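You operate a simulated robot arm through the tools that you are given. There is no shell and no other tool.

The job below is to be done with a simulated robot arm. You get a single attempt, and the scene is never put back.

## Task
Take the blue clip and leave it on the thin green plate. Then open the left drawer of the black trolley, put the yellow spanner from the centre of the middle table in the inside of the left drawer of the black trolley, then shut the drawer. Then shut the top desk drawer. Then take the small tray and put it on top of the cream block. Then take the yellow-banded holder from the far end of the front table and put it on the pale plate. Then put the white plate on the top of the small trolley. Then take the blue tin from the near end of the middle table and leave it on the black plate. Do these in the order given.

The check looks at the end state, three seconds after you hand in, the way a careful person would. Anything else that was tipped, shoved, dropped, spilled or broken makes it a failure.

## Robot
A 6-joint arm with a fingered hand on a trunk, on a base that moves. Base frame: it is fixed to the floor where the robot stands at the start and does not move with it; the origin is under the middle of the robot, x ahead of it, y to its left, z up. Readings come in cm, degrees, newtons and seconds.
With the tool pointing down near the work surface it reaches from about 24 to 48 cm from the robot's upright axis, wherever it stands. Its first joint turns from -166.0 to 166.0 degrees. Places, roughly: black plate (10x10x2 cm) [-350, 700, 80]; blue clip (2x10x2 cm) [200, 30, 50]; blue tin (8x8x6 cm) [-160, 460, 80]; cream block (20x17x13 cm) [-80, 880, 80]; inside of the left drawer of the black trolley [-200, 200, 50]; left drawer of the black trolley [-200, 200, 50]; pale plate (10x10x2 cm) [-110, 490, 80]; small tray (13x10x3 cm) [-120, 720, 80]; thin green plate (9x9x1 cm) [200, -20, 50]; top desk drawer [70, 690, 60]; top of the small trolley [-300, 340, 100]; white plate (8x6x2 cm) [-150, 460, 80]; yellow spanner (20x5x2 cm) [-150, 430, 80]; yellow-banded holder (7x7x5 cm) [-130, 650, 80]. Payload 2.3 kg.
The tool frame sits at the grasp point between the pads (the TCP): z along the fingers, y along the line on which they close. The tips reach 2.2 cm beyond it. The gripper opens to 11.2 cm; its body begins 6 cm behind the TCP. The gripper is a hand of 3 fingers: y runs from the thumb to the fingers, the wrist lies at [0, 0, -21.8] in the tool frame, and closing takes about 1.5 s.
Orientation is told as [roll, pitch, yaw] about the base's x, y, z axes, in that order, counted from this pose: with the fingers straight down and closing along the base's y, the tool's x points along the base's -x, its y along +y and its z along -z.

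## Interface
- The arm moves only by the tool jog_arm. Its argument "steps" is a list of rows, each an object of numbers (a shift or turn left out is 0, a gripper value left out holds the last): "tx", "ty", "tz": the shift along the tool's x, y, z in cm; "rx", "ry", "rz": the turn, a rotation vector about the tool's x, y, z in rad; "claw": the finger opening in cm, from 0 to 11.2. In form: [{"tx": .., "ty": .., "tz": .., "rx": .., "ry": .., "rz": .., "claw": ..}, ...]. A call has 1 to 20 rows; each row shifts and turns the commanded pose from where the row before left it, along the tool's axes as they then stand. A row lasts 0.2 s, in which the tool goes at most 5 cm and 8.6 degrees; a call with a longer step from one row to the next is refused whole, and so is a gripper value outside its range. Where a pose cannot be reached the arm comes as near as it can. A force on the tool above 40 N (or 10 N above the force at the start of the call, whichever is more), or a blocked arm, ends the call early, and 0.2 s more pass. The fingers move at their own pace (about 7.2 cm/s each) and stop on an object; they squeeze with about 22 N. The grip force told is the motor's: it shows also when the fingers shut on nothing. Time passes only in rows, and 0.2 s behind the last, so rows that do not move let the fingers close. The reply holds the time, the measured pose of the TCP, the force on the tool along the base axes, the opening and the grip force, in the units named above and with some noise, with the torque about the TCP (base axes, N m) and any sound that the robot's microphone picked up, and new pictures: "pictures" is both (left out), scene, wrist or none.
- Cameras (640 x 400 px; columns grow to the right, rows downward): "scene" is now at [3.16, 13.02, 131.59]; the picture's right is [-0.19, -0.98, 0.00], its down [-0.59, 0.12, -0.80] and it looks along [0.78, -0.15, -0.61] (base axes); focal length 269 px, centre (320, 200). "wrist" rides on the gripper at [6.6, 0.3, -8] in the tool frame; the picture's right is [-0.05, 1.00, 0.00], its down [-0.77, -0.04, -0.64] and it looks along [-0.64, -0.03, 0.77] (tool axes); focal length 275 px, centre (320, 200). There is no depth. A picture from a camera that has moved, and an enlarged one, comes with that camera's place and axes in the base frame and with its lens. The place of the scene camera against the robot may be out by one fixed shift of up to 1.2 cm in any direction.
- slide_trunk(by): slides the trunk up (or, below 0, down) by that many cm; the arm and the scene camera ride with it, the base frame stays. It gives what a move gives, with no picture.
- drive_base(legs): drives the robot by 1 to 6 legs, each [ahead, left, turn to the left] in cm, cm and degrees, along the robot's own axes; the way and the turn of a leg run together, so that a leg with both is an arc; at most 150 cm and 180 degrees a leg. The arm and the cameras ride along, it lands a little off, and it stops where it bumps. It gives what a move gives, and a new picture of the scene camera.
- preshape(shape): the hand has 3 fingers and takes this shape, open, in about a second: jaw (thumb against the fingers, like two jaws); tri (thumb and two fingers); tip (a fingertip pinch); poke (one finger out to press); point (the index stretched); flat (the hand flat); cup (the hand cupped); fist (a fist). The gripper value then closes the fingers along that shape, each until it touches; the sizes above hold for jaw. It gives what a move gives, with no picture.
- turn_head(pan, tilt): turns the head with the scene camera to pan (to the left, within 155 degrees either way) and tilt (down, from -29 to 69), counted from straight ahead of the robot. It gives what a move gives, and a new picture of the scene camera.
- zoom(camera, box): a new picture of the part [left, top, right, bottom] of that camera's present view, enlarged. The clock stands still meanwhile.
- sign_off(): hands the job in; it is judged then, once.

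Places have to be worked out from the pictures, the camera data and where the tool is seen. Open the gripper and draw the arm clear of the work before you hand the job in, unless the task says otherwise.

The tools are called after "Request:" as a command line: name --argument value ..., lists and objects as JSON in quotes. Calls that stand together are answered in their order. jog_arm: Moves the arm, as the interface text tells. Its arguments: {"type":"object","properties":{"steps":{"type":"array"},"pictures":{"type":"string","enum":["both","scene","wrist","none"]}},"required":["steps"]} The other tools are called the same way: slide_trunk (by) moves the trunk up or down; preshape (shape) gives the hand a shape; drive_base (legs) drives the base; turn_head (pan, tilt) turns the head that bears the scene camera; zoom (camera, box) takes an enlarged picture of a part of a camera's view; sign_off () hands the job in.

At the start:

```text
t: 0.0
tool_pos: [33.19, -2.4, 75.8]
tcp_rot: [0.0, 0.0, -0.1]
force: [-0.3, 0.3, 0.1]
torque: [-0.01, -0.01, -0.01]
opening: 11.23
grasp_force: 0.1
shape: jaw
trunk travel left (down, up): [-22.5, 36.5]
robot x, y, heading: [-0.23, -0.26, -0.0]
head pan, tilt (commanded): [-11.0, 37.2]
```

scene: 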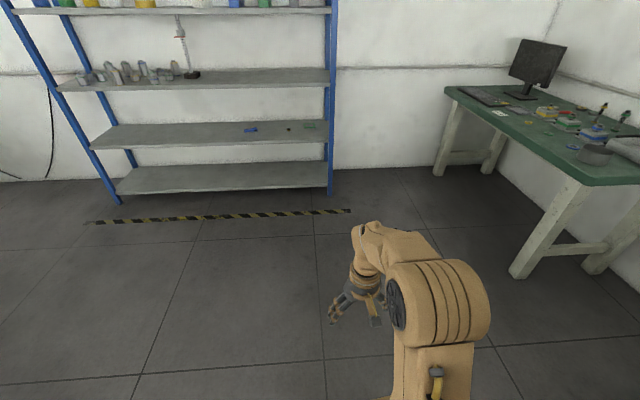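
wrist: 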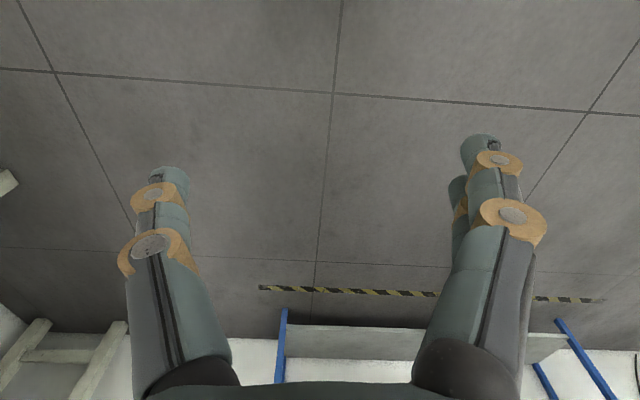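

The scene shows a shelf ahead with a blue object on its middle board (the clip) and a green plate to its right. I zoom in to see them better.

Request:
zoom --camera "scene" --box '[220, 80, 350, 160]'

Request:
zoom --camera "scene" --box '[40, 0, 360, 200]'

```text
4.92 times, centred on (285, 120) of scene
camera zoom: at [3.16, 13.02, 131.59], right [-0.19, -0.98, 0.0], down [-0.59, 0.12, -0.8], along [0.78, -0.15, -0.61], focal length 1325 px, centre (492, 594)
```

zoom: 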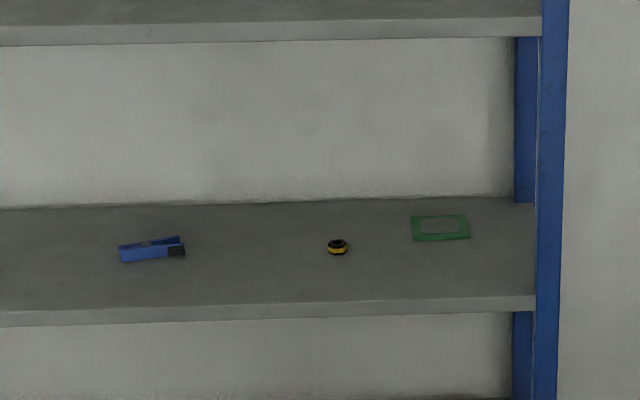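

```text
2.00 times, centred on (200, 100) of scene
camera zoom: at [3.16, 13.02, 131.59], right [-0.19, -0.98, 0.0], down [-0.59, 0.12, -0.8], along [0.78, -0.15, -0.61], focal length 538 px, centre (560, 400)
```

zoom: 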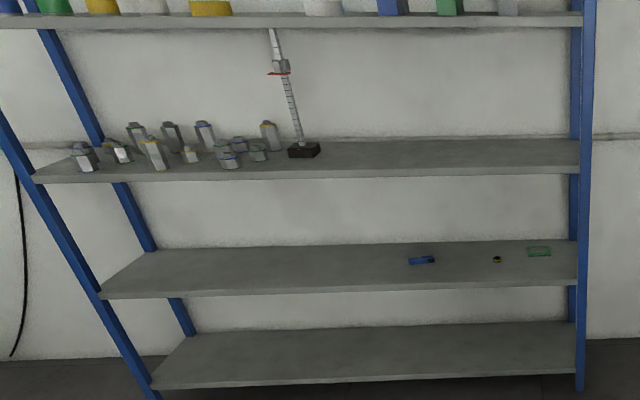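

I see the clip near (202, 27) on a shelf board whose front edge is at about x=176, with the next board about 36 cm above. I look round with the head to learn the surroundings and the robot's own base before driving.

Request:
turn_head --pan 0 --tilt 69

Request:
turn_head --pan 60 --tilt 20

Request:
turn_head --pan 110 --tilt 15

Request:
turn_head --pan 155 --tilt 20

Request:
turn_head --pan -90 --tilt 20

Request:
turn_head --pan -150 --tilt 20

```text
t: 1.0
tool_pos: [33.2, -2.51, 75.78]
tcp_rot: [0.0, 0.0, 0.1]
force: [0.0, -0.2, 0.5]
torque: [0.01, -0.01, -0.04]
opening: 11.16
grasp_force: 0.1
shape: jaw
trunk travel left (down, up): [-22.5, 36.5]
robot x, y, heading: [0.12, 0.07, -0.1]
head pan, tilt (commanded): [0.0, 68.8]
camera scene: at [0.24, 14.67, 127.57], right [0.0, -1.0, 0.0], down [-0.93, 0.0, -0.36], along [0.36, 0.0, -0.93], focal length 269 px, centre (320, 200)
```

scene: 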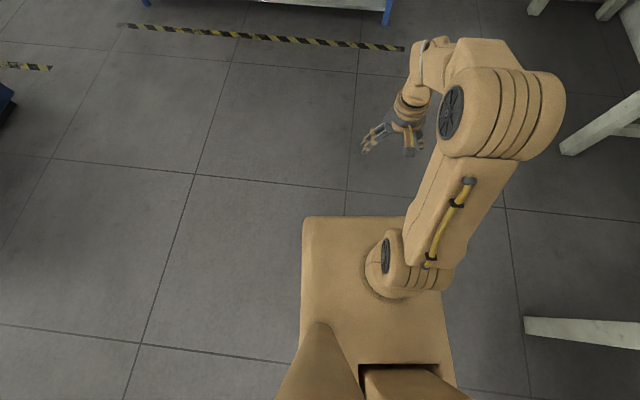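

```text
t: 2.3
tool_pos: [33.04, -2.29, 75.69]
tcp_rot: [-0.1, 0.1, -0.1]
force: [0.1, -0.5, -0.2]
torque: [-0.03, 0.02, 0.02]
opening: 11.2
grasp_force: 0.1
shape: jaw
trunk travel left (down, up): [-22.5, 36.5]
robot x, y, heading: [0.01, -0.21, 0.1]
head pan, tilt (commanded): [60.0, 20.0]
camera scene: at [-0.69, 22.73, 134.31], right [0.87, -0.5, 0.0], down [-0.17, -0.3, -0.94], along [0.47, 0.81, -0.34], focal length 269 px, centre (320, 200)
```

scene: 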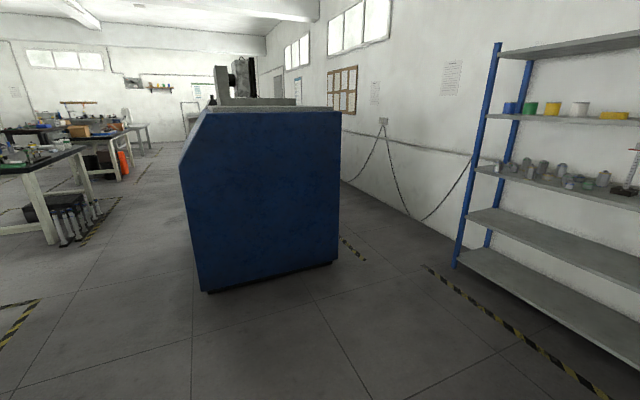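

```text
t: 3.5
tool_pos: [33.14, -2.43, 75.61]
tcp_rot: [0.0, 0.0, 0.0]
force: [1.2, 0.5, -1.1]
torque: [0.02, 0.05, 0.02]
opening: 11.19
grasp_force: 0.1
shape: jaw
trunk travel left (down, up): [-22.5, 36.5]
robot x, y, heading: [-0.13, 0.07, -0.1]
head pan, tilt (commanded): [110.0, 15.0]
camera scene: at [-8.54, 23.45, 135.13], right [0.94, 0.34, 0.0], down [0.09, -0.24, -0.97], along [-0.33, 0.91, -0.26], focal length 269 px, centre (320, 200)
```

scene: 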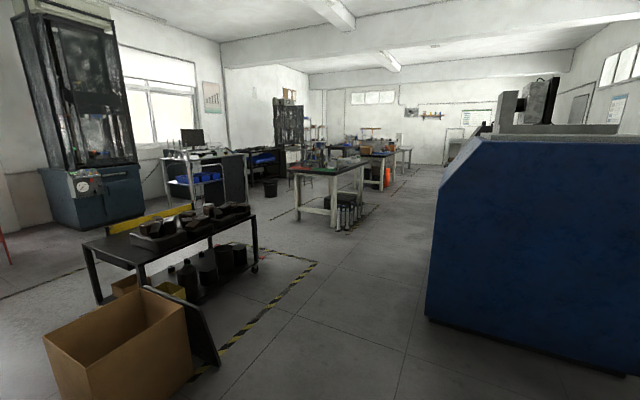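

```text
t: 4.6
tool_pos: [33.2, -2.43, 75.61]
tcp_rot: [0.1, 0.1, 0.0]
force: [0.3, -0.7, -0.2]
torque: [0.01, 0.01, -0.01]
opening: 11.19
grasp_force: 0.1
shape: jaw
trunk travel left (down, up): [-22.5, 36.5]
robot x, y, heading: [-0.16, 0.1, 0.3]
head pan, tilt (commanded): [154.7, 20.0]
camera scene: at [-13.77, 18.66, 134.32], right [0.43, 0.9, 0.0], down [0.31, -0.15, -0.94], along [-0.85, 0.4, -0.34], focal length 269 px, centre (320, 200)
```

scene: 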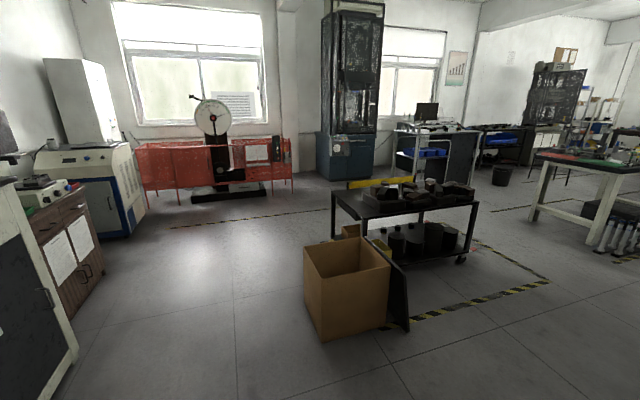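

```text
t: 8.0
tool_pos: [33.14, -2.42, 75.77]
tcp_rot: [-0.1, 0.0, -0.1]
force: [-0.1, -0.5, -0.2]
torque: [-0.02, 0.02, -0.01]
opening: 11.18
grasp_force: 0.0
shape: jaw
trunk travel left (down, up): [-22.5, 36.5]
robot x, y, heading: [0.25, 0.09, -0.0]
head pan, tilt (commanded): [-90.0, 20.0]
camera scene: at [-5.35, 5.36, 134.32], right [-1.0, 0.0, 0.0], down [0.0, 0.34, -0.94], along [0.0, -0.94, -0.34], focal length 269 px, centre (320, 200)
```

scene: 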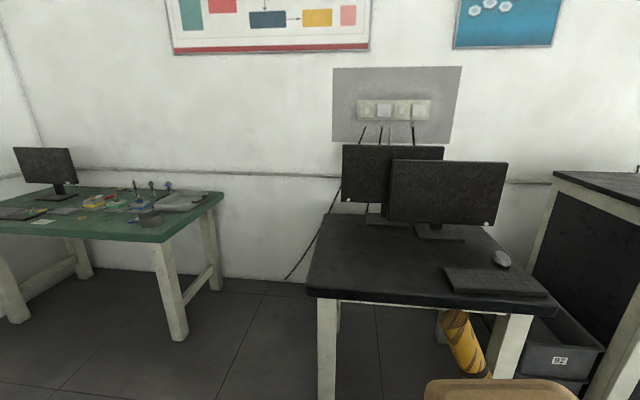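

```text
t: 9.3
tool_pos: [33.22, -2.49, 75.82]
tcp_rot: [0.0, 0.0, -0.1]
force: [0.1, -0.2, 0.0]
torque: [0.04, -0.03, 0.01]
opening: 11.21
grasp_force: 0.1
shape: jaw
trunk travel left (down, up): [-22.5, 36.5]
robot x, y, heading: [0.39, -0.17, -0.0]
head pan, tilt (commanded): [-150.0, 20.0]
camera scene: at [-13.42, 10.01, 134.32], right [-0.5, 0.87, 0.0], down [0.3, 0.17, -0.94], along [-0.81, -0.47, -0.34], focal length 269 px, centre (320, 200)
```

scene: 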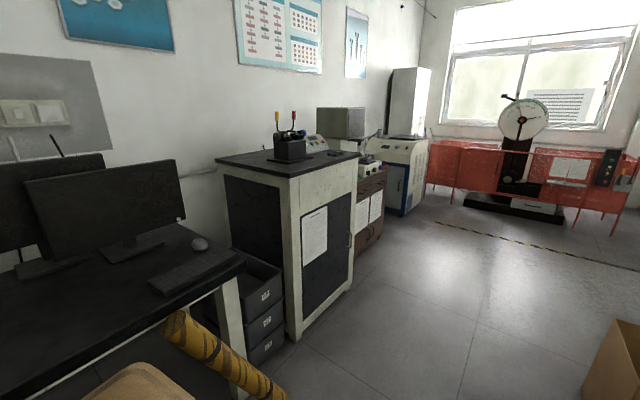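

The room is mapped now: shelf ahead, tables and trolleys to the left/behind. The robot base top is about 40 cm wide with its front ~24 cm ahead of the axis. I drive to stand before the clip (y≈27), still clear of the shelf, and take a closer look.

Request:
drive_base --legs '[[105, 27, 0]]'

Request:
turn_head --pan 0 --tilt 45

```text
t: 14.9
tool_pos: [138.62, 26.26, 75.75]
tcp_rot: [0.0, 0.0, 1.3]
force: [0.5, 0.2, 0.2]
torque: [-0.02, 0.0, -0.02]
opening: 11.2
grasp_force: 0.1
shape: jaw
trunk travel left (down, up): [-22.5, 36.5]
robot x, y, heading: [105.61, 27.76, 1.2]
head pan, tilt (commanded): [-150.0, 20.0]
camera scene: at [91.81, 37.52, 134.32], right [-0.52, 0.85, 0.0], down [0.29, 0.18, -0.94], along [-0.8, -0.49, -0.34], focal length 269 px, centre (320, 200)
```

scene: 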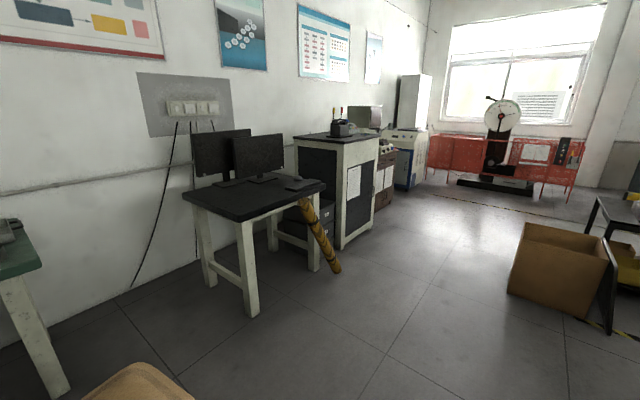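

```text
t: 17.3
tool_pos: [138.65, 26.12, 75.89]
tcp_rot: [0.1, 0.0, 1.3]
force: [-0.1, 0.2, 1.3]
torque: [-0.02, 0.0, 0.05]
opening: 11.19
grasp_force: 0.1
shape: jaw
trunk travel left (down, up): [-22.5, 36.5]
robot x, y, heading: [105.75, 27.98, 1.3]
head pan, tilt (commanded): [0.0, 45.0]
camera scene: at [107.89, 42.53, 130.45], right [0.02, -1.0, 0.0], down [-0.71, -0.02, -0.71], along [0.71, 0.02, -0.71], focal length 269 px, centre (320, 200)
```

scene: 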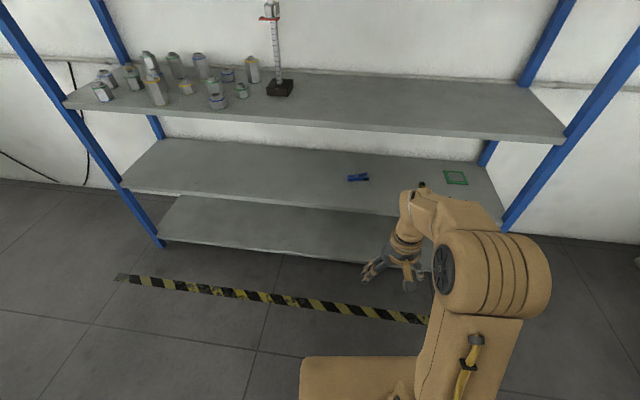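

The robot stands at (105.7, 28) facing the shelf. I zoom onto the clip and the plate to measure their positions.

Request:
zoom --camera "scene" --box '[320, 150, 400, 200]'

Request:
zoom --camera "scene" --box '[400, 150, 480, 200]'

```text
8.00 times, centred on (360, 175) of scene
camera zoom: at [107.89, 42.53, 130.45], right [0.02, -1.0, 0.0], down [-0.71, -0.02, -0.71], along [0.71, 0.02, -0.71], focal length 2153 px, centre (0, 400)
```

zoom: 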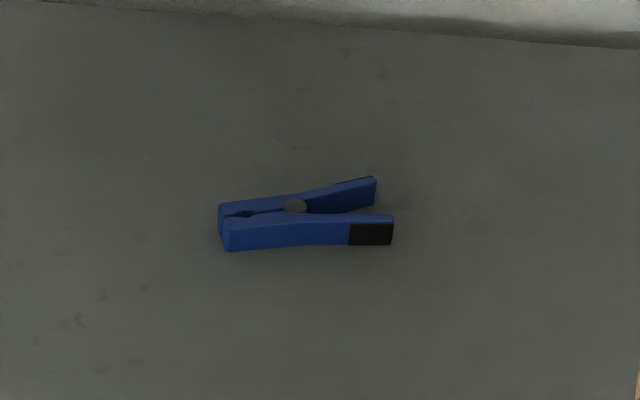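

```text
8.00 times, centred on (440, 175) of scene
camera zoom: at [107.89, 42.53, 130.45], right [0.02, -1.0, 0.0], down [-0.71, -0.02, -0.71], along [0.71, 0.02, -0.71], focal length 2153 px, centre (-640, 400)
```

zoom: 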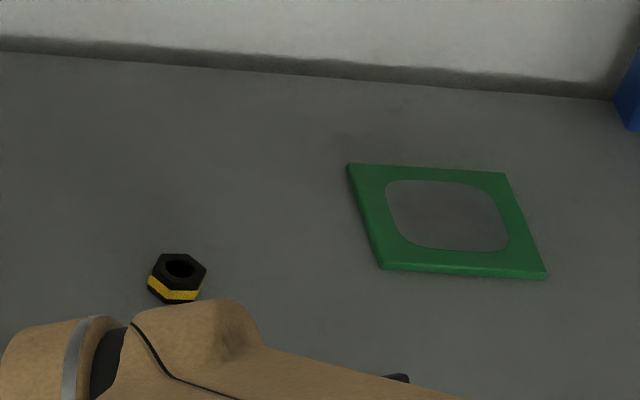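

The clip's centre works out at about (202.6, 27.3, 51), its long axis about 10° off the y-axis; the shelf top is z≈50. I lower the trunk so the arm can work under the upper board, and test the arm's reach here, in free air.

Request:
slide_trunk --by -20

Request:
jog_arm --steps '[{"tx": -4}, {"tx": -4}, {"tx": -4}, {"tx": -4}, {"tx": -2}, {"tx": -2}]' --pictures "both"

```text
t: 19.4
tool_pos: [138.67, 26.21, 55.67]
tcp_rot: [0.0, 0.0, 1.2]
force: [-0.9, 0.3, -0.3]
torque: [-0.02, 0.02, 0.0]
opening: 11.2
grasp_force: 0.1
shape: jaw
trunk travel left (down, up): [-2.5, 56.5]
robot x, y, heading: [105.39, 27.96, 1.5]
head pan, tilt (commanded): [0.0, 45.0]
```

```text
t: 20.8
tool_pos: [154.54, 26.73, 55.9]
tcp_rot: [0.1, -0.1, 1.2]
force: [-0.8, 0.1, -0.5]
torque: [0.02, -0.01, -0.02]
opening: 11.22
grasp_force: 0.2
shape: jaw
out of reach, approached as far as the arm can: row 5, 6
trunk travel left (down, up): [-2.5, 56.5]
robot x, y, heading: [105.27, 28.05, 1.2]
head pan, tilt (commanded): [0.0, 45.0]
camera scene: at [107.89, 42.54, 110.45], right [0.02, -1.0, 0.0], down [-0.71, -0.02, -0.71], along [0.71, 0.02, -0.71], focal length 269 px, centre (320, 200)
camera wrist: at [147.77, 26.8, 63.93], right [0.03, 1.0, 0.0], down [0.77, -0.02, 0.64], along [0.64, -0.02, -0.77], focal length 275 px, centre (320, 200)
```

scene: 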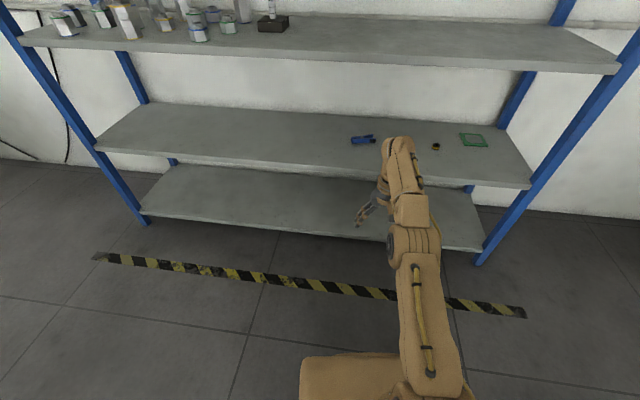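
wrist: 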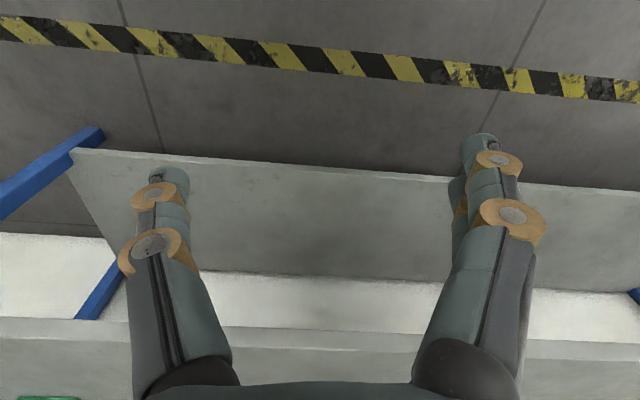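

With the trunk 20 cm lower the arm reaches straight to about 49 cm from the axis. I look straight down at the base to measure how close it may come to the shelf.

Request:
turn_head --pan 0 --tilt 69

Request:
zoom --camera "scene" --box '[240, 160, 560, 360]'

Request:
turn_head --pan 40 --tilt 69

```text
t: 21.7
tool_pos: [154.6, 26.74, 55.84]
tcp_rot: [0.0, -0.1, 1.2]
force: [-0.6, -0.4, -0.5]
torque: [0.02, 0.0, 0.0]
opening: 11.19
grasp_force: 0.0
shape: jaw
trunk travel left (down, up): [-2.5, 56.5]
robot x, y, heading: [105.59, 27.89, 1.2]
head pan, tilt (commanded): [0.0, 68.8]
camera scene: at [105.36, 42.48, 107.57], right [0.02, -1.0, 0.0], down [-0.93, -0.02, -0.36], along [0.36, 0.01, -0.93], focal length 269 px, centre (320, 200)
```

scene: 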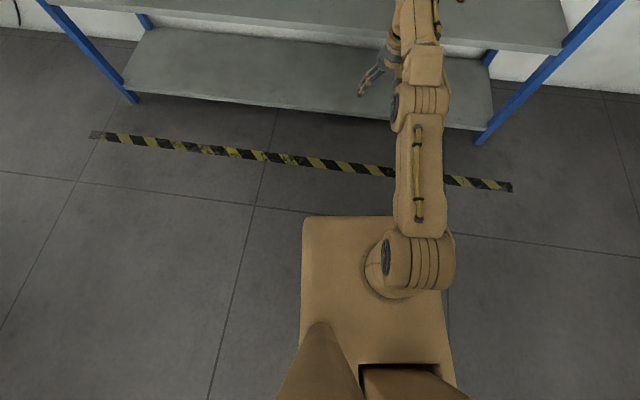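

```text
2.00 times, centred on (400, 260) of scene
camera zoom: at [105.36, 42.48, 107.57], right [0.02, -1.0, 0.0], down [-0.93, -0.02, -0.36], along [0.36, 0.01, -0.93], focal length 538 px, centre (160, 80)
```

zoom: 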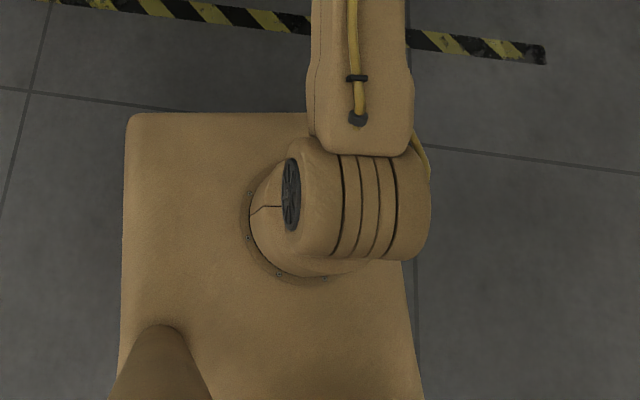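

```text
t: 22.8
tool_pos: [154.47, 26.69, 55.99]
tcp_rot: [0.1, -0.1, 1.2]
force: [-0.2, -0.4, -0.9]
torque: [-0.01, 0.01, -0.02]
opening: 11.17
grasp_force: 0.1
shape: jaw
trunk travel left (down, up): [-2.5, 56.5]
robot x, y, heading: [105.48, 27.86, 1.4]
head pan, tilt (commanded): [40.0, 68.8]
camera scene: at [103.97, 46.04, 107.57], right [0.66, -0.75, 0.0], down [-0.7, -0.61, -0.36], along [0.27, 0.24, -0.93], focal length 269 px, centre (320, 200)
```

scene: 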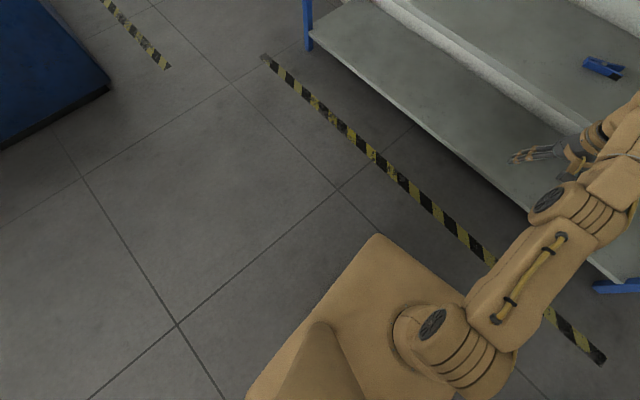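

The platform carrying the arm turns out to be at z≈56 now with its front only ~16 cm ahead of the axis. To see what the base below it looks like, I turn the wrist by 180° so the wrist camera looks back at the robot.

Request:
jog_arm --steps '[{"rz": 0.149}, {"rz": 0.149}, {"rz": 0.149}, {"rz": 0.149}, {"rz": 0.149}, {"rz": 0.149}, {"rz": 0.149}, {"rz": 0.149}, {"rz": 0.149}, {"rz": 0.149}, {"rz": 0.149}, {"rz": 0.149}, {"rz": 0.149}, {"rz": 0.149}, {"rz": 0.149}, {"rz": 0.149}, {"rz": 0.149}, {"rz": 0.149}, {"rz": 0.149}, {"rz": 0.149}]' --pictures "wrist"

```text
t: 27.0
tool_pos: [154.53, 26.73, 55.89]
tcp_rot: [0.0, 0.0, -169.8]
force: [0.7, -1.2, 0.9]
torque: [0.0, 0.0, 0.03]
opening: 11.19
grasp_force: 0.0
shape: jaw
trunk travel left (down, up): [-2.5, 56.5]
robot x, y, heading: [105.48, 27.82, 1.5]
head pan, tilt (commanded): [40.0, 68.8]
camera wrist: at [160.96, 27.58, 63.84], right [0.13, -0.99, 0.0], down [-0.77, -0.1, 0.64], along [-0.63, -0.08, -0.77], focal length 275 px, centre (320, 200)
```

wrist: 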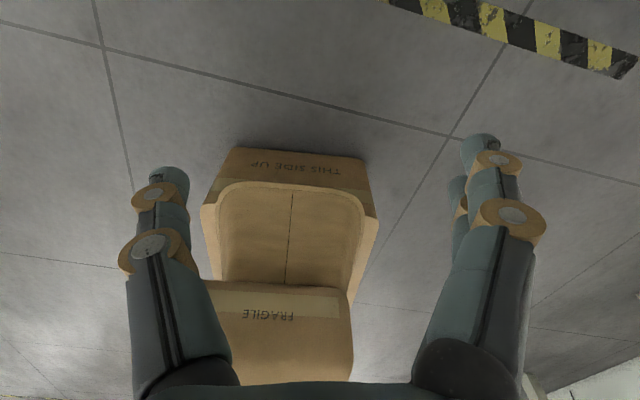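

The wrist camera shows the robot's lower base box (front ~20 cm ahead of the axis, ~37 cm wide, ~17 cm high), so the axis can come to x≈152 before the shelf. I lower the trunk the rest, turn the hand so it closes across the clip, tilt it ~8° forward and check the arm's shape in free air.

Request:
slide_trunk --by -2.4

Request:
jog_arm --steps '[{"rz": -0.143}, {"rz": -0.143}, {"rz": -0.143}, {"rz": -0.143}, {"rz": -0.143}, {"rz": -0.143}, {"rz": -0.143}, {"rz": -0.143}, {"rz": -0.143}, {"rz": -0.143}, {"rz": -0.143}, {"rx": -0.07}, {"rx": -0.07}, {"tz": -1, "claw": 6}, {"ty": 1}]' --pictures "both"

Request:
turn_head --pan -20 --tilt 50

```text
t: 27.7
tool_pos: [154.49, 26.68, 53.52]
tcp_rot: [0.0, 0.0, -169.5]
force: [-0.9, 0.1, 0.3]
torque: [0.0, 0.01, -0.02]
opening: 11.17
grasp_force: 0.1
shape: jaw
trunk travel left (down, up): [-0.1, 58.9]
robot x, y, heading: [105.4, 28.13, 1.4]
head pan, tilt (commanded): [40.0, 68.8]
```

```text
t: 30.9
tool_pos: [155.77, 26.8, 54.64]
tcp_rot: [5.1, -0.4, -78.7]
force: [-1.2, -0.4, -0.1]
torque: [0.0, -0.01, 0.01]
opening: 6.08
grasp_force: 0.0
shape: jaw
out of reach, approached as far as the arm can: row 13
trunk travel left (down, up): [-0.1, 58.9]
robot x, y, heading: [105.38, 27.47, 1.5]
head pan, tilt (commanded): [40.0, 68.8]
camera scene: at [103.96, 46.04, 105.17], right [0.66, -0.75, 0.0], down [-0.7, -0.62, -0.36], along [0.27, 0.24, -0.93], focal length 269 px, centre (320, 200)
camera wrist: at [153.86, 33.2, 62.53], right [0.98, 0.15, 0.09], down [0.06, -0.77, 0.64], along [0.16, -0.62, -0.77], focal length 275 px, centre (320, 200)
```

scene: 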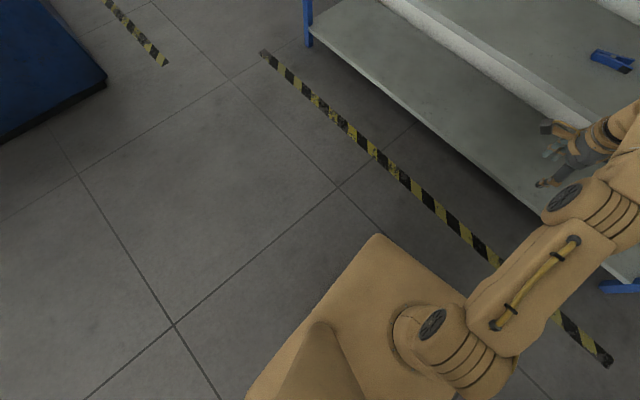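
wrist: 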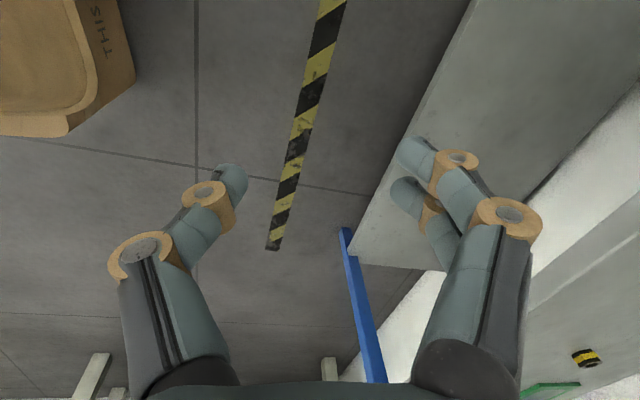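

```text
t: 32.2
tool_pos: [155.69, 26.79, 54.6]
tcp_rot: [5.1, -0.3, -78.7]
force: [0.6, 0.1, -0.4]
torque: [0.01, 0.0, -0.01]
opening: 6.07
grasp_force: 0.0
shape: jaw
trunk travel left (down, up): [-0.1, 58.9]
robot x, y, heading: [105.7, 28.03, 1.2]
head pan, tilt (commanded): [-20.0, 50.0]
camera scene: at [107.06, 39.89, 107.36], right [-0.32, -0.95, 0.0], down [-0.73, 0.25, -0.64], along [0.61, -0.21, -0.77], focal length 269 px, centre (320, 200)
```

scene: 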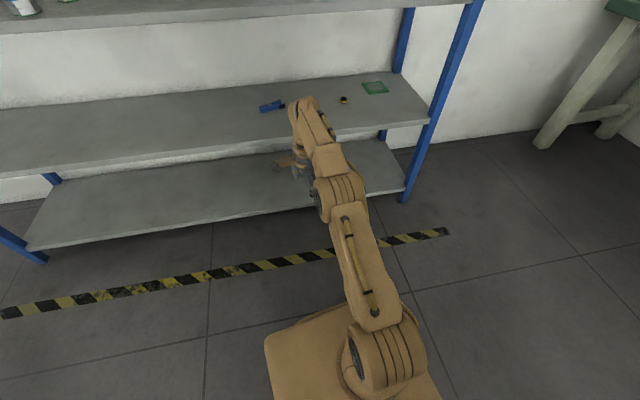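

The arm is nearly straight, with the elbow at about z=73, which clears the upper board (underside ≈86). I zoom in to measure shelf edge, clip and hand from this view.

Request:
zoom --camera "scene" --box '[240, 80, 400, 180]'

Request:
zoom --camera "wrist" --box '[480, 300, 640, 400]'

```text
4.00 times, centred on (320, 130) of scene
camera zoom: at [107.06, 39.89, 107.36], right [-0.32, -0.95, 0.0], down [-0.73, 0.25, -0.64], along [0.61, -0.21, -0.77], focal length 1077 px, centre (320, 480)
```

zoom: 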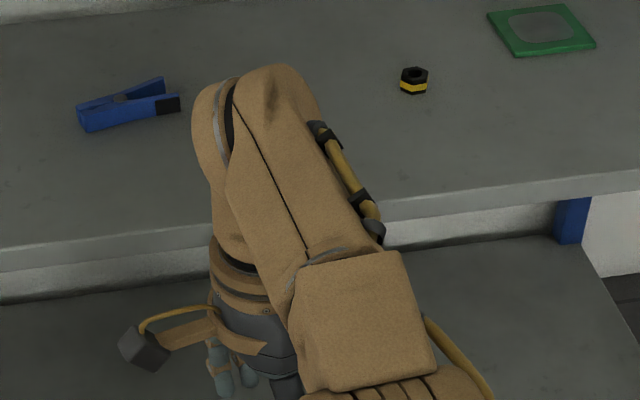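

```text
4.00 times, centred on (560, 350) of wrist
camera zoom: at [153.85, 33.2, 62.52], right [0.98, 0.15, 0.09], down [0.06, -0.77, 0.64], along [0.16, -0.62, -0.77], focal length 1101 px, centre (-640, -400)
```

zoom: 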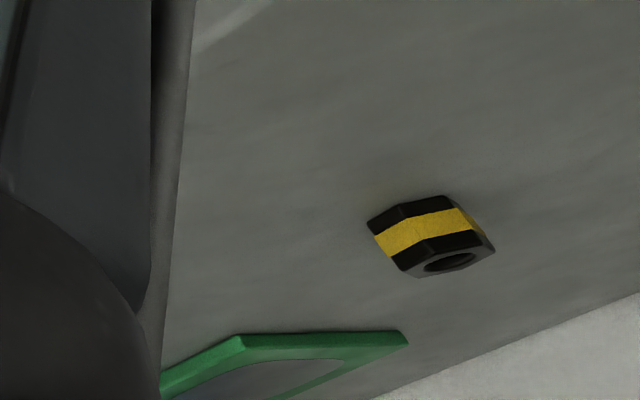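

The shelf front edge slants: x≈178 at y=-27 up to x≈184 at y=27, so there is room. The clip measures (202.8, 27.0). I raise the hand slightly and drive in, stopping first just short for a check.

Request:
jog_arm --steps '[{"tz": -1}, {"tz": -0.9}]' --pictures "none"

Request:
drive_base --legs '[[34, 0.3, -1.3]]'

```text
t: 32.8
tool_pos: [155.51, 26.65, 56.48]
tcp_rot: [5.1, -0.4, -78.7]
force: [0.7, 0.7, 0.7]
torque: [-0.02, 0.01, 0.0]
opening: 6.03
grasp_force: 0.1
shape: jaw
trunk travel left (down, up): [-0.1, 58.9]
robot x, y, heading: [105.45, 28.04, 1.2]
head pan, tilt (commanded): [-20.0, 50.0]
```

```text
t: 35.0
tool_pos: [189.25, 25.68, 56.41]
tcp_rot: [5.0, -0.4, -80.4]
force: [0.0, 0.4, -0.7]
torque: [0.04, 0.0, -0.01]
opening: 6.06
grasp_force: 0.0
shape: jaw
trunk travel left (down, up): [-0.1, 58.9]
robot x, y, heading: [138.92, 28.39, -0.4]
head pan, tilt (commanded): [-20.0, 50.0]
camera scene: at [141.11, 40.36, 107.36], right [-0.35, -0.94, 0.0], down [-0.72, 0.27, -0.64], along [0.6, -0.23, -0.77], focal length 269 px, centre (320, 200)
```

scene: 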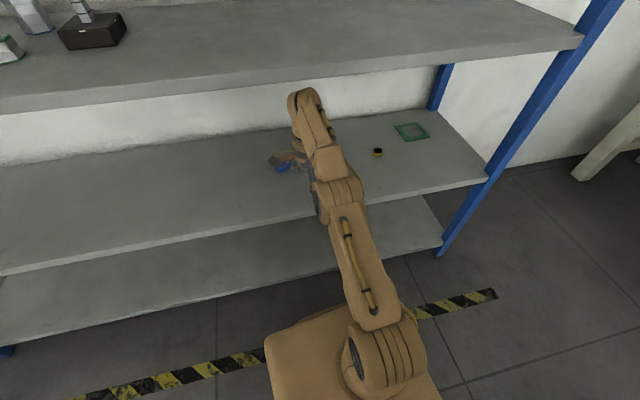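

The hand is now under the upper board, about 13 cm short of the clip. I check the wrist view and the clearance before the last bit.

Request:
jog_arm --steps '[{"ty": 0}]' --pictures "wrist"

Request:
turn_head --pan 10 --tilt 40

Request:
zoom --camera "scene" --box '[280, 100, 440, 200]'

```text
t: 35.4
tool_pos: [189.09, 25.67, 56.42]
tcp_rot: [5.1, -0.4, -80.5]
force: [0.4, -0.2, 0.3]
torque: [0.01, 0.0, -0.01]
opening: 6.04
grasp_force: 0.0
shape: jaw
trunk travel left (down, up): [-0.1, 58.9]
robot x, y, heading: [139.05, 28.03, -0.1]
head pan, tilt (commanded): [-20.0, 50.0]
camera wrist: at [187.56, 32.17, 64.42], right [0.99, 0.12, 0.09], down [0.04, -0.77, 0.64], along [0.14, -0.63, -0.77], focal length 275 px, centre (320, 200)
```

wrist: 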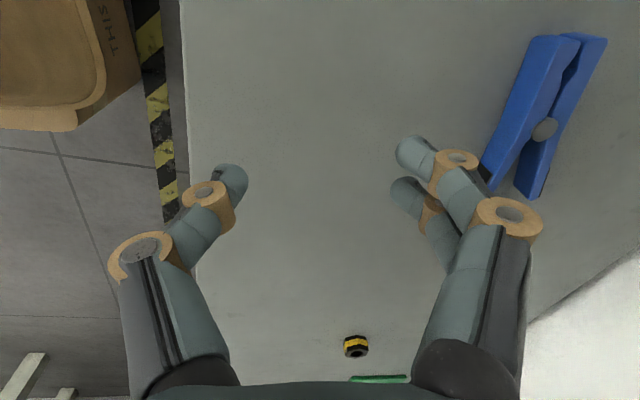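

```text
t: 36.3
tool_pos: [189.21, 25.59, 56.34]
tcp_rot: [5.2, -0.3, -80.5]
force: [0.0, -0.5, 0.1]
torque: [0.03, -0.02, -0.01]
opening: 6.05
grasp_force: 0.2
shape: jaw
trunk travel left (down, up): [-0.1, 58.9]
robot x, y, heading: [139.38, 28.02, -0.3]
head pan, tilt (commanded): [10.0, 40.0]
camera scene: at [142.29, 44.46, 108.78], right [0.16, -0.99, 0.0], down [-0.63, -0.11, -0.77], along [0.76, 0.13, -0.64], focal length 269 px, centre (320, 200)
```

scene: 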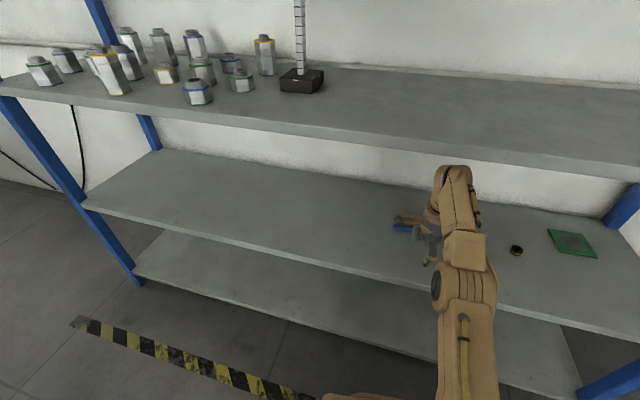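

```text
4.00 times, centred on (360, 150) of scene
camera zoom: at [142.29, 44.46, 108.78], right [0.16, -0.99, 0.0], down [-0.63, -0.11, -0.77], along [0.76, 0.13, -0.64], focal length 1077 px, centre (160, 400)
```

zoom: 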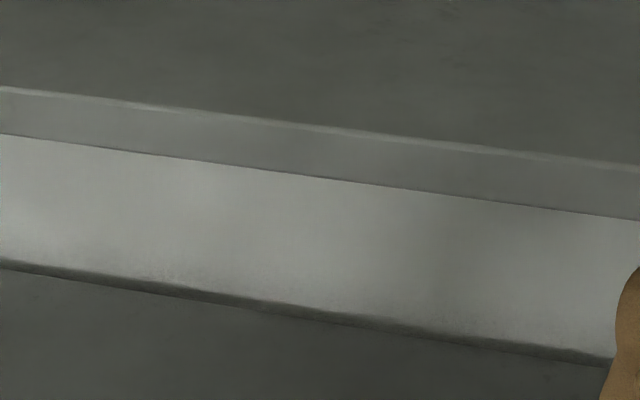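

The wrist view puts the clip's hinge near (201.5, 27.3) — the scene camera seems ~1 cm off. I drive the remaining 12 cm ahead and 1.6 cm left, with fingertips at z≈54 passing above the clip.

Request:
drive_base --legs '[[12, 1.6, 0]]'

Request:
jog_arm --steps '[{"ty": 0}]' --pictures "wrist"

```text
t: 37.6
tool_pos: [201.04, 27.19, 56.46]
tcp_rot: [5.1, -0.5, -80.4]
force: [0.6, -0.3, 0.7]
torque: [0.01, 0.03, 0.01]
opening: 6.07
grasp_force: 0.1
shape: jaw
trunk travel left (down, up): [-0.1, 58.9]
robot x, y, heading: [151.37, 29.4, -0.2]
head pan, tilt (commanded): [10.0, 40.0]
camera scene: at [154.14, 45.93, 108.78], right [0.17, -0.99, 0.0], down [-0.63, -0.11, -0.77], along [0.76, 0.13, -0.64], focal length 269 px, centre (320, 200)
```

scene: 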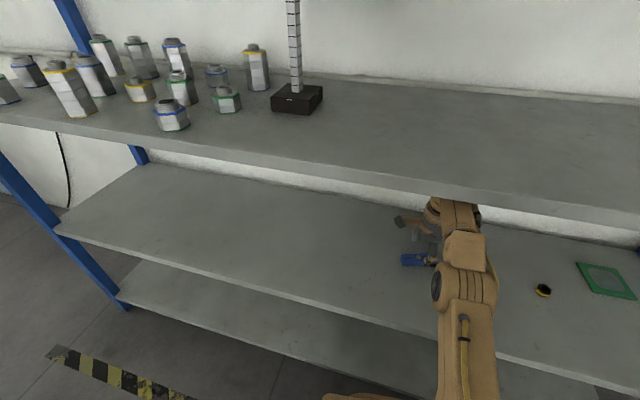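

```text
t: 38.0
tool_pos: [201.06, 27.21, 56.44]
tcp_rot: [5.1, -0.4, -80.5]
force: [0.0, -0.3, 0.5]
torque: [0.01, 0.03, 0.02]
opening: 6.08
grasp_force: 0.2
shape: jaw
trunk travel left (down, up): [-0.1, 58.9]
robot x, y, heading: [151.16, 29.59, -0.3]
head pan, tilt (commanded): [10.0, 40.0]
camera wrist: at [199.44, 33.73, 64.42], right [0.99, 0.12, 0.09], down [0.04, -0.77, 0.64], along [0.14, -0.62, -0.77], focal length 275 px, centre (320, 200)
```

wrist: 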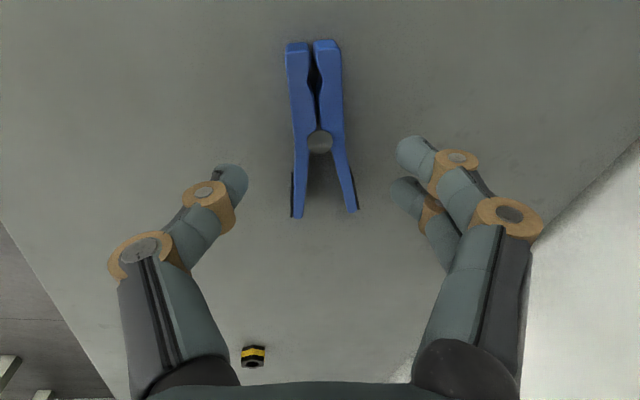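

The clip is centred between the fingers and aligned with them. I lower the hand to TCP z≈52.8 and close on the clip.

Request:
jog_arm --steps '[{"tz": 1.2}, {"tz": 1.2}, {"tz": 0.8}, {"tz": 0.4}]' --pictures "wrist"

```text
t: 39.0
tool_pos: [201.42, 27.33, 52.68]
tcp_rot: [5.0, -0.4, -80.4]
force: [-0.4, -0.6, 0.2]
torque: [-0.01, -0.02, 0.02]
opening: 6.07
grasp_force: 0.0
shape: jaw
trunk travel left (down, up): [-0.1, 58.9]
robot x, y, heading: [150.82, 29.86, -0.6]
head pan, tilt (commanded): [10.0, 40.0]
camera wrist: at [199.74, 33.77, 60.74], right [0.99, 0.12, 0.09], down [0.04, -0.77, 0.64], along [0.14, -0.62, -0.77], focal length 275 px, centre (320, 200)
```

wrist: 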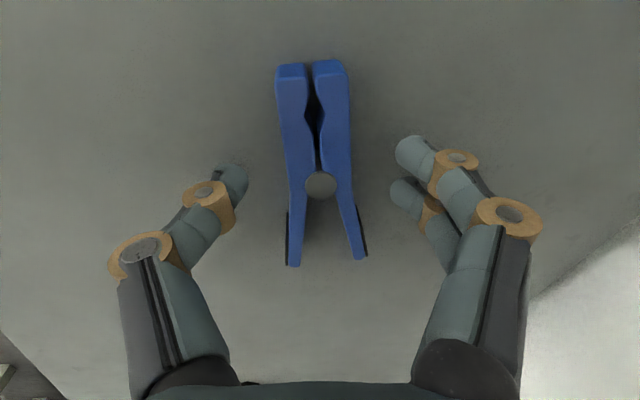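

Fingers straddle the hinge with no contact force. I close the gripper.

Request:
jog_arm --steps '[{"claw": 3}, {"claw": 1.5}, {"claw": 0}, {"claw": 0}, {"claw": 0}, {"claw": 0}, {"claw": 0}, {"claw": 0}]' --pictures "wrist"

```text
t: 40.8
tool_pos: [201.3, 27.22, 52.84]
tcp_rot: [5.1, -0.3, -80.4]
force: [0.1, 0.3, 0.3]
torque: [-0.01, -0.01, -0.01]
opening: 2.04
grasp_force: 21.9
shape: jaw
trunk travel left (down, up): [-0.1, 58.9]
robot x, y, heading: [150.94, 29.86, -0.4]
head pan, tilt (commanded): [10.0, 40.0]
camera wrist: at [199.75, 33.76, 60.76], right [0.99, 0.12, 0.09], down [0.04, -0.77, 0.64], along [0.14, -0.62, -0.77], focal length 275 px, centre (320, 200)
```

wrist: 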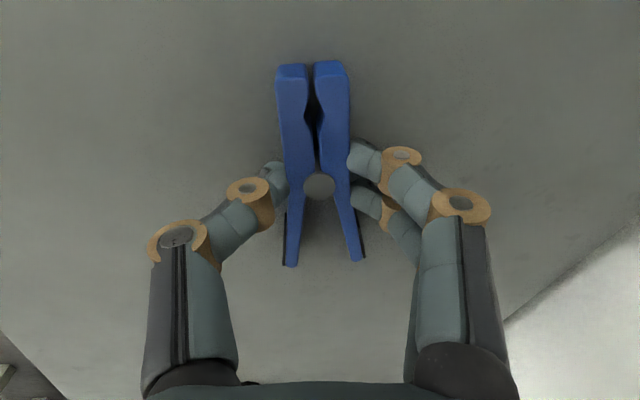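

The clip is held (opening 2.04, 22 N). I lift it 4 cm, back off 13 cm so the nut isn't passed over, then strafe right toward the green plate.

Request:
jog_arm --steps '[{"tz": -1}, {"tz": -1.5}, {"tz": -1.5}]' --pictures "wrist"

Request:
drive_base --legs '[[-13, 0, 0], [0, -44.5, 0]]'

Request:
jog_arm --steps '[{"ty": 0}]' --pictures "wrist"

```text
t: 41.6
tool_pos: [200.96, 27.23, 56.9]
tcp_rot: [5.2, -0.3, -80.4]
force: [0.3, 0.0, -0.9]
torque: [-0.01, 0.0, 0.0]
opening: 2.03
grasp_force: 21.8
shape: jaw
trunk travel left (down, up): [-0.1, 58.9]
robot x, y, heading: [150.82, 29.9, -0.2]
head pan, tilt (commanded): [10.0, 40.0]
camera wrist: at [199.4, 33.7, 64.8], right [0.99, 0.12, 0.09], down [0.04, -0.77, 0.63], along [0.15, -0.62, -0.77], focal length 275 px, centre (320, 200)
```

wrist: 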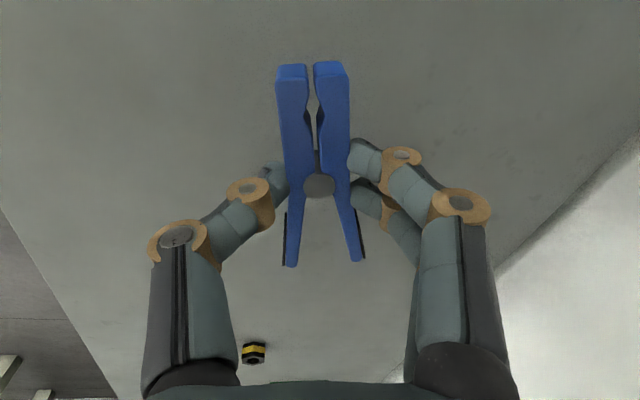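

```text
t: 45.2
tool_pos: [187.7, -17.46, 56.83]
tcp_rot: [5.2, -0.4, -80.5]
force: [0.8, 0.1, -0.2]
torque: [-0.03, 0.01, 0.02]
opening: 2.02
grasp_force: 21.7
shape: jaw
trunk travel left (down, up): [-0.1, 58.9]
robot x, y, heading: [137.34, -14.82, -0.5]
head pan, tilt (commanded): [10.0, 40.0]
camera scene: at [140.91, 1.28, 108.78], right [0.17, -0.99, 0.0], down [-0.63, -0.11, -0.77], along [0.76, 0.13, -0.64], focal length 269 px, centre (320, 200)
```

scene: 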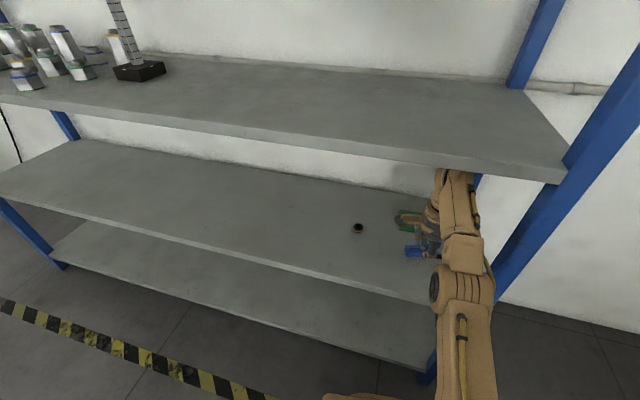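

```text
t: 45.6
tool_pos: [187.77, -17.44, 56.75]
tcp_rot: [5.1, -0.5, -80.6]
force: [-0.5, -0.3, -0.7]
torque: [0.0, -0.01, -0.01]
opening: 2.02
grasp_force: 22.2
shape: jaw
trunk travel left (down, up): [-0.1, 58.9]
robot x, y, heading: [138.02, -14.76, -0.4]
head pan, tilt (commanded): [10.0, 40.0]
camera wrist: at [186.16, -10.99, 64.78], right [0.99, 0.12, 0.09], down [0.04, -0.77, 0.64], along [0.14, -0.62, -0.77], focal length 275 px, centre (320, 200)
```

wrist: 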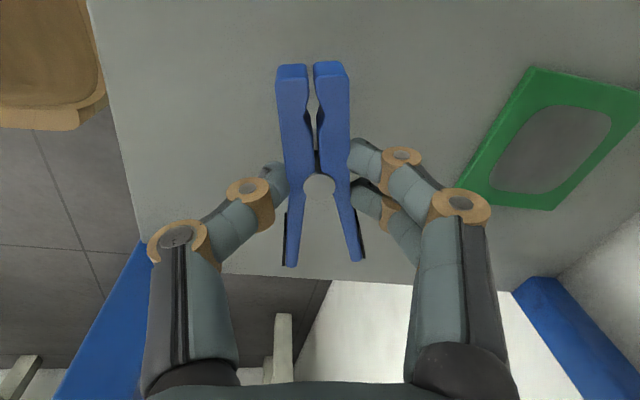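

The clip is still firmly held, and the plate centre measures (201.9, -16.8). I drive forward 14 cm and 0.8 cm left to bring the clip over it.

Request:
drive_base --legs '[[14.1, 0.8, 0.4]]'

Request:
jog_arm --steps '[{"ty": 0}]' --pictures "wrist"

```text
t: 46.9
tool_pos: [201.76, -16.47, 56.83]
tcp_rot: [5.1, -0.4, -80.1]
force: [0.3, 0.0, -0.7]
torque: [-0.01, 0.01, 0.03]
opening: 2.04
grasp_force: 22.2
shape: jaw
trunk travel left (down, up): [-0.1, 58.9]
robot x, y, heading: [151.82, -14.42, 0.1]
head pan, tilt (commanded): [10.0, 40.0]
camera scene: at [154.85, 2.04, 108.78], right [0.17, -0.98, 0.0], down [-0.63, -0.11, -0.77], along [0.75, 0.13, -0.64], focal length 269 px, centre (320, 200)
```

scene: 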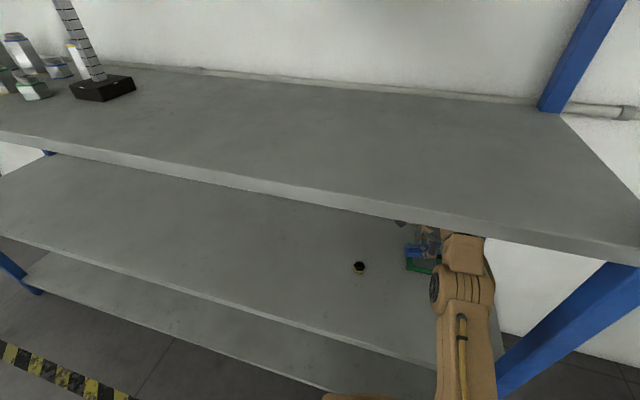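

```text
t: 47.3
tool_pos: [201.88, -16.29, 56.79]
tcp_rot: [5.1, -0.4, -80.1]
force: [-0.6, -0.1, 0.1]
torque: [0.02, 0.01, 0.0]
opening: 2.02
grasp_force: 22.1
shape: jaw
trunk travel left (down, up): [-0.1, 58.9]
robot x, y, heading: [151.62, -13.6, -0.2]
head pan, tilt (commanded): [10.0, 40.0]
camera wrist: at [200.18, -9.9, 64.78], right [0.99, 0.13, 0.09], down [0.04, -0.77, 0.64], along [0.15, -0.62, -0.77], focal length 275 px, centre (320, 200)
```

wrist: 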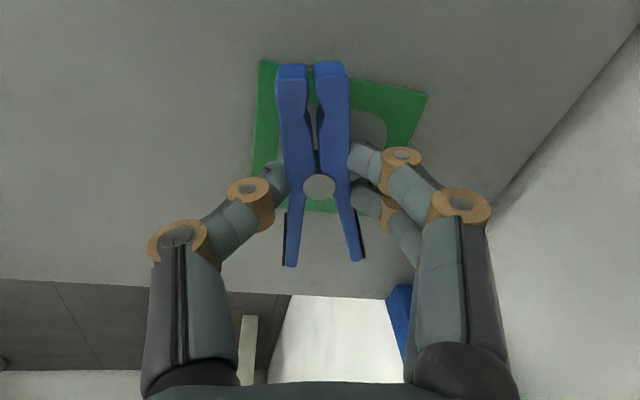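

The plate's centre, from its edges, is about (203.0, -17.8). I shift the base by +0.8 ahead and 1.2 right before lowering.

Request:
drive_base --legs '[[0.8, -1.2, 0]]'

Request:
jog_arm --steps '[{"tz": 1}, {"tz": 1}]' --pictures "wrist"

```text
t: 48.1
tool_pos: [202.58, -17.54, 56.79]
tcp_rot: [5.0, -0.4, -80.1]
force: [0.4, 0.1, 0.2]
torque: [-0.04, 0.0, 0.01]
opening: 2.02
grasp_force: 22.4
shape: jaw
trunk travel left (down, up): [-0.1, 58.9]
robot x, y, heading: [152.39, -15.21, -0.1]
head pan, tilt (commanded): [10.0, 40.0]
camera scene: at [155.65, 0.83, 108.78], right [0.17, -0.98, 0.0], down [-0.63, -0.11, -0.77], along [0.75, 0.13, -0.64], focal length 269 px, centre (320, 200)
```

scene: 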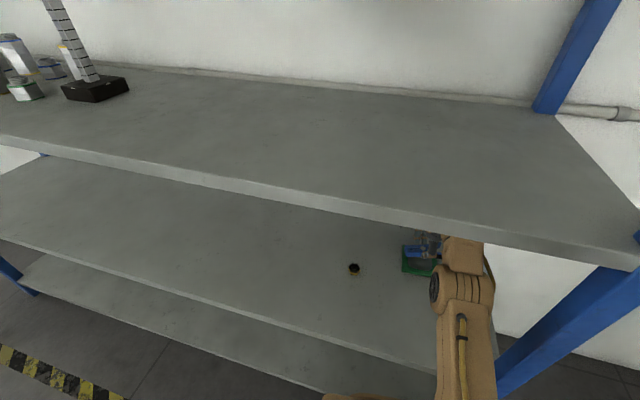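

```text
t: 48.7
tool_pos: [202.75, -17.3, 54.76]
tcp_rot: [5.0, -0.4, -80.2]
force: [-0.1, -0.4, -0.3]
torque: [0.03, 0.01, 0.03]
opening: 2.01
grasp_force: 22.3
shape: jaw
trunk travel left (down, up): [-0.1, 58.9]
robot x, y, heading: [152.56, -15.06, -0.2]
head pan, tilt (commanded): [10.0, 40.0]
camera wrist: at [201.17, -10.99, 62.78], right [0.99, 0.13, 0.09], down [0.04, -0.77, 0.64], along [0.15, -0.62, -0.77], focal length 275 px, centre (320, 200)
```

wrist: 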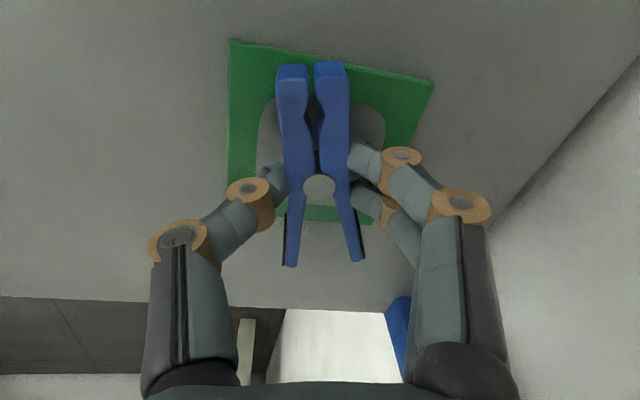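

The clip is centred above the plate, about 1 cm up. I lower gently until near contact.

Request:
jog_arm --steps '[{"tz": 0.4}, {"tz": 0.3}, {"tz": 0.2}]' --pictures "wrist"

```text
t: 49.5
tool_pos: [202.87, -17.56, 53.89]
tcp_rot: [5.1, -0.3, -80.0]
force: [-0.1, 0.3, 0.1]
torque: [0.02, 0.02, 0.06]
opening: 2.0
grasp_force: 21.8
shape: jaw
trunk travel left (down, up): [-0.1, 58.9]
robot x, y, heading: [152.54, -15.46, 0.0]
head pan, tilt (commanded): [10.0, 40.0]
camera wrist: at [201.23, -11.0, 61.94], right [0.99, 0.13, 0.09], down [0.04, -0.77, 0.64], along [0.15, -0.62, -0.77], focal length 275 px, centre (320, 200)
```

wrist: 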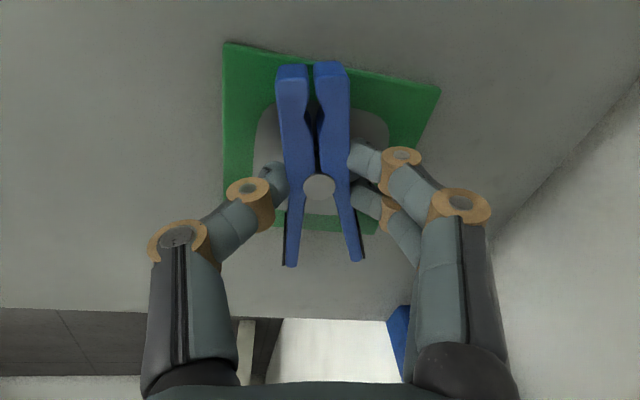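

Clip and plate centres agree within 0.3 cm. I lower a little more to touch, watching the force.

Request:
jog_arm --steps '[{"tz": 0.1}, {"tz": 0.1}, {"tz": 0.1}]' --pictures "none"

```text
t: 50.3
tool_pos: [203.02, -17.56, 53.59]
tcp_rot: [5.1, -0.4, -80.0]
force: [0.7, 0.2, -0.1]
torque: [0.01, -0.03, 0.0]
opening: 2.06
grasp_force: 21.7
shape: jaw
trunk travel left (down, up): [-0.1, 58.9]
robot x, y, heading: [152.31, -15.18, -0.1]
head pan, tilt (commanded): [10.0, 40.0]
```

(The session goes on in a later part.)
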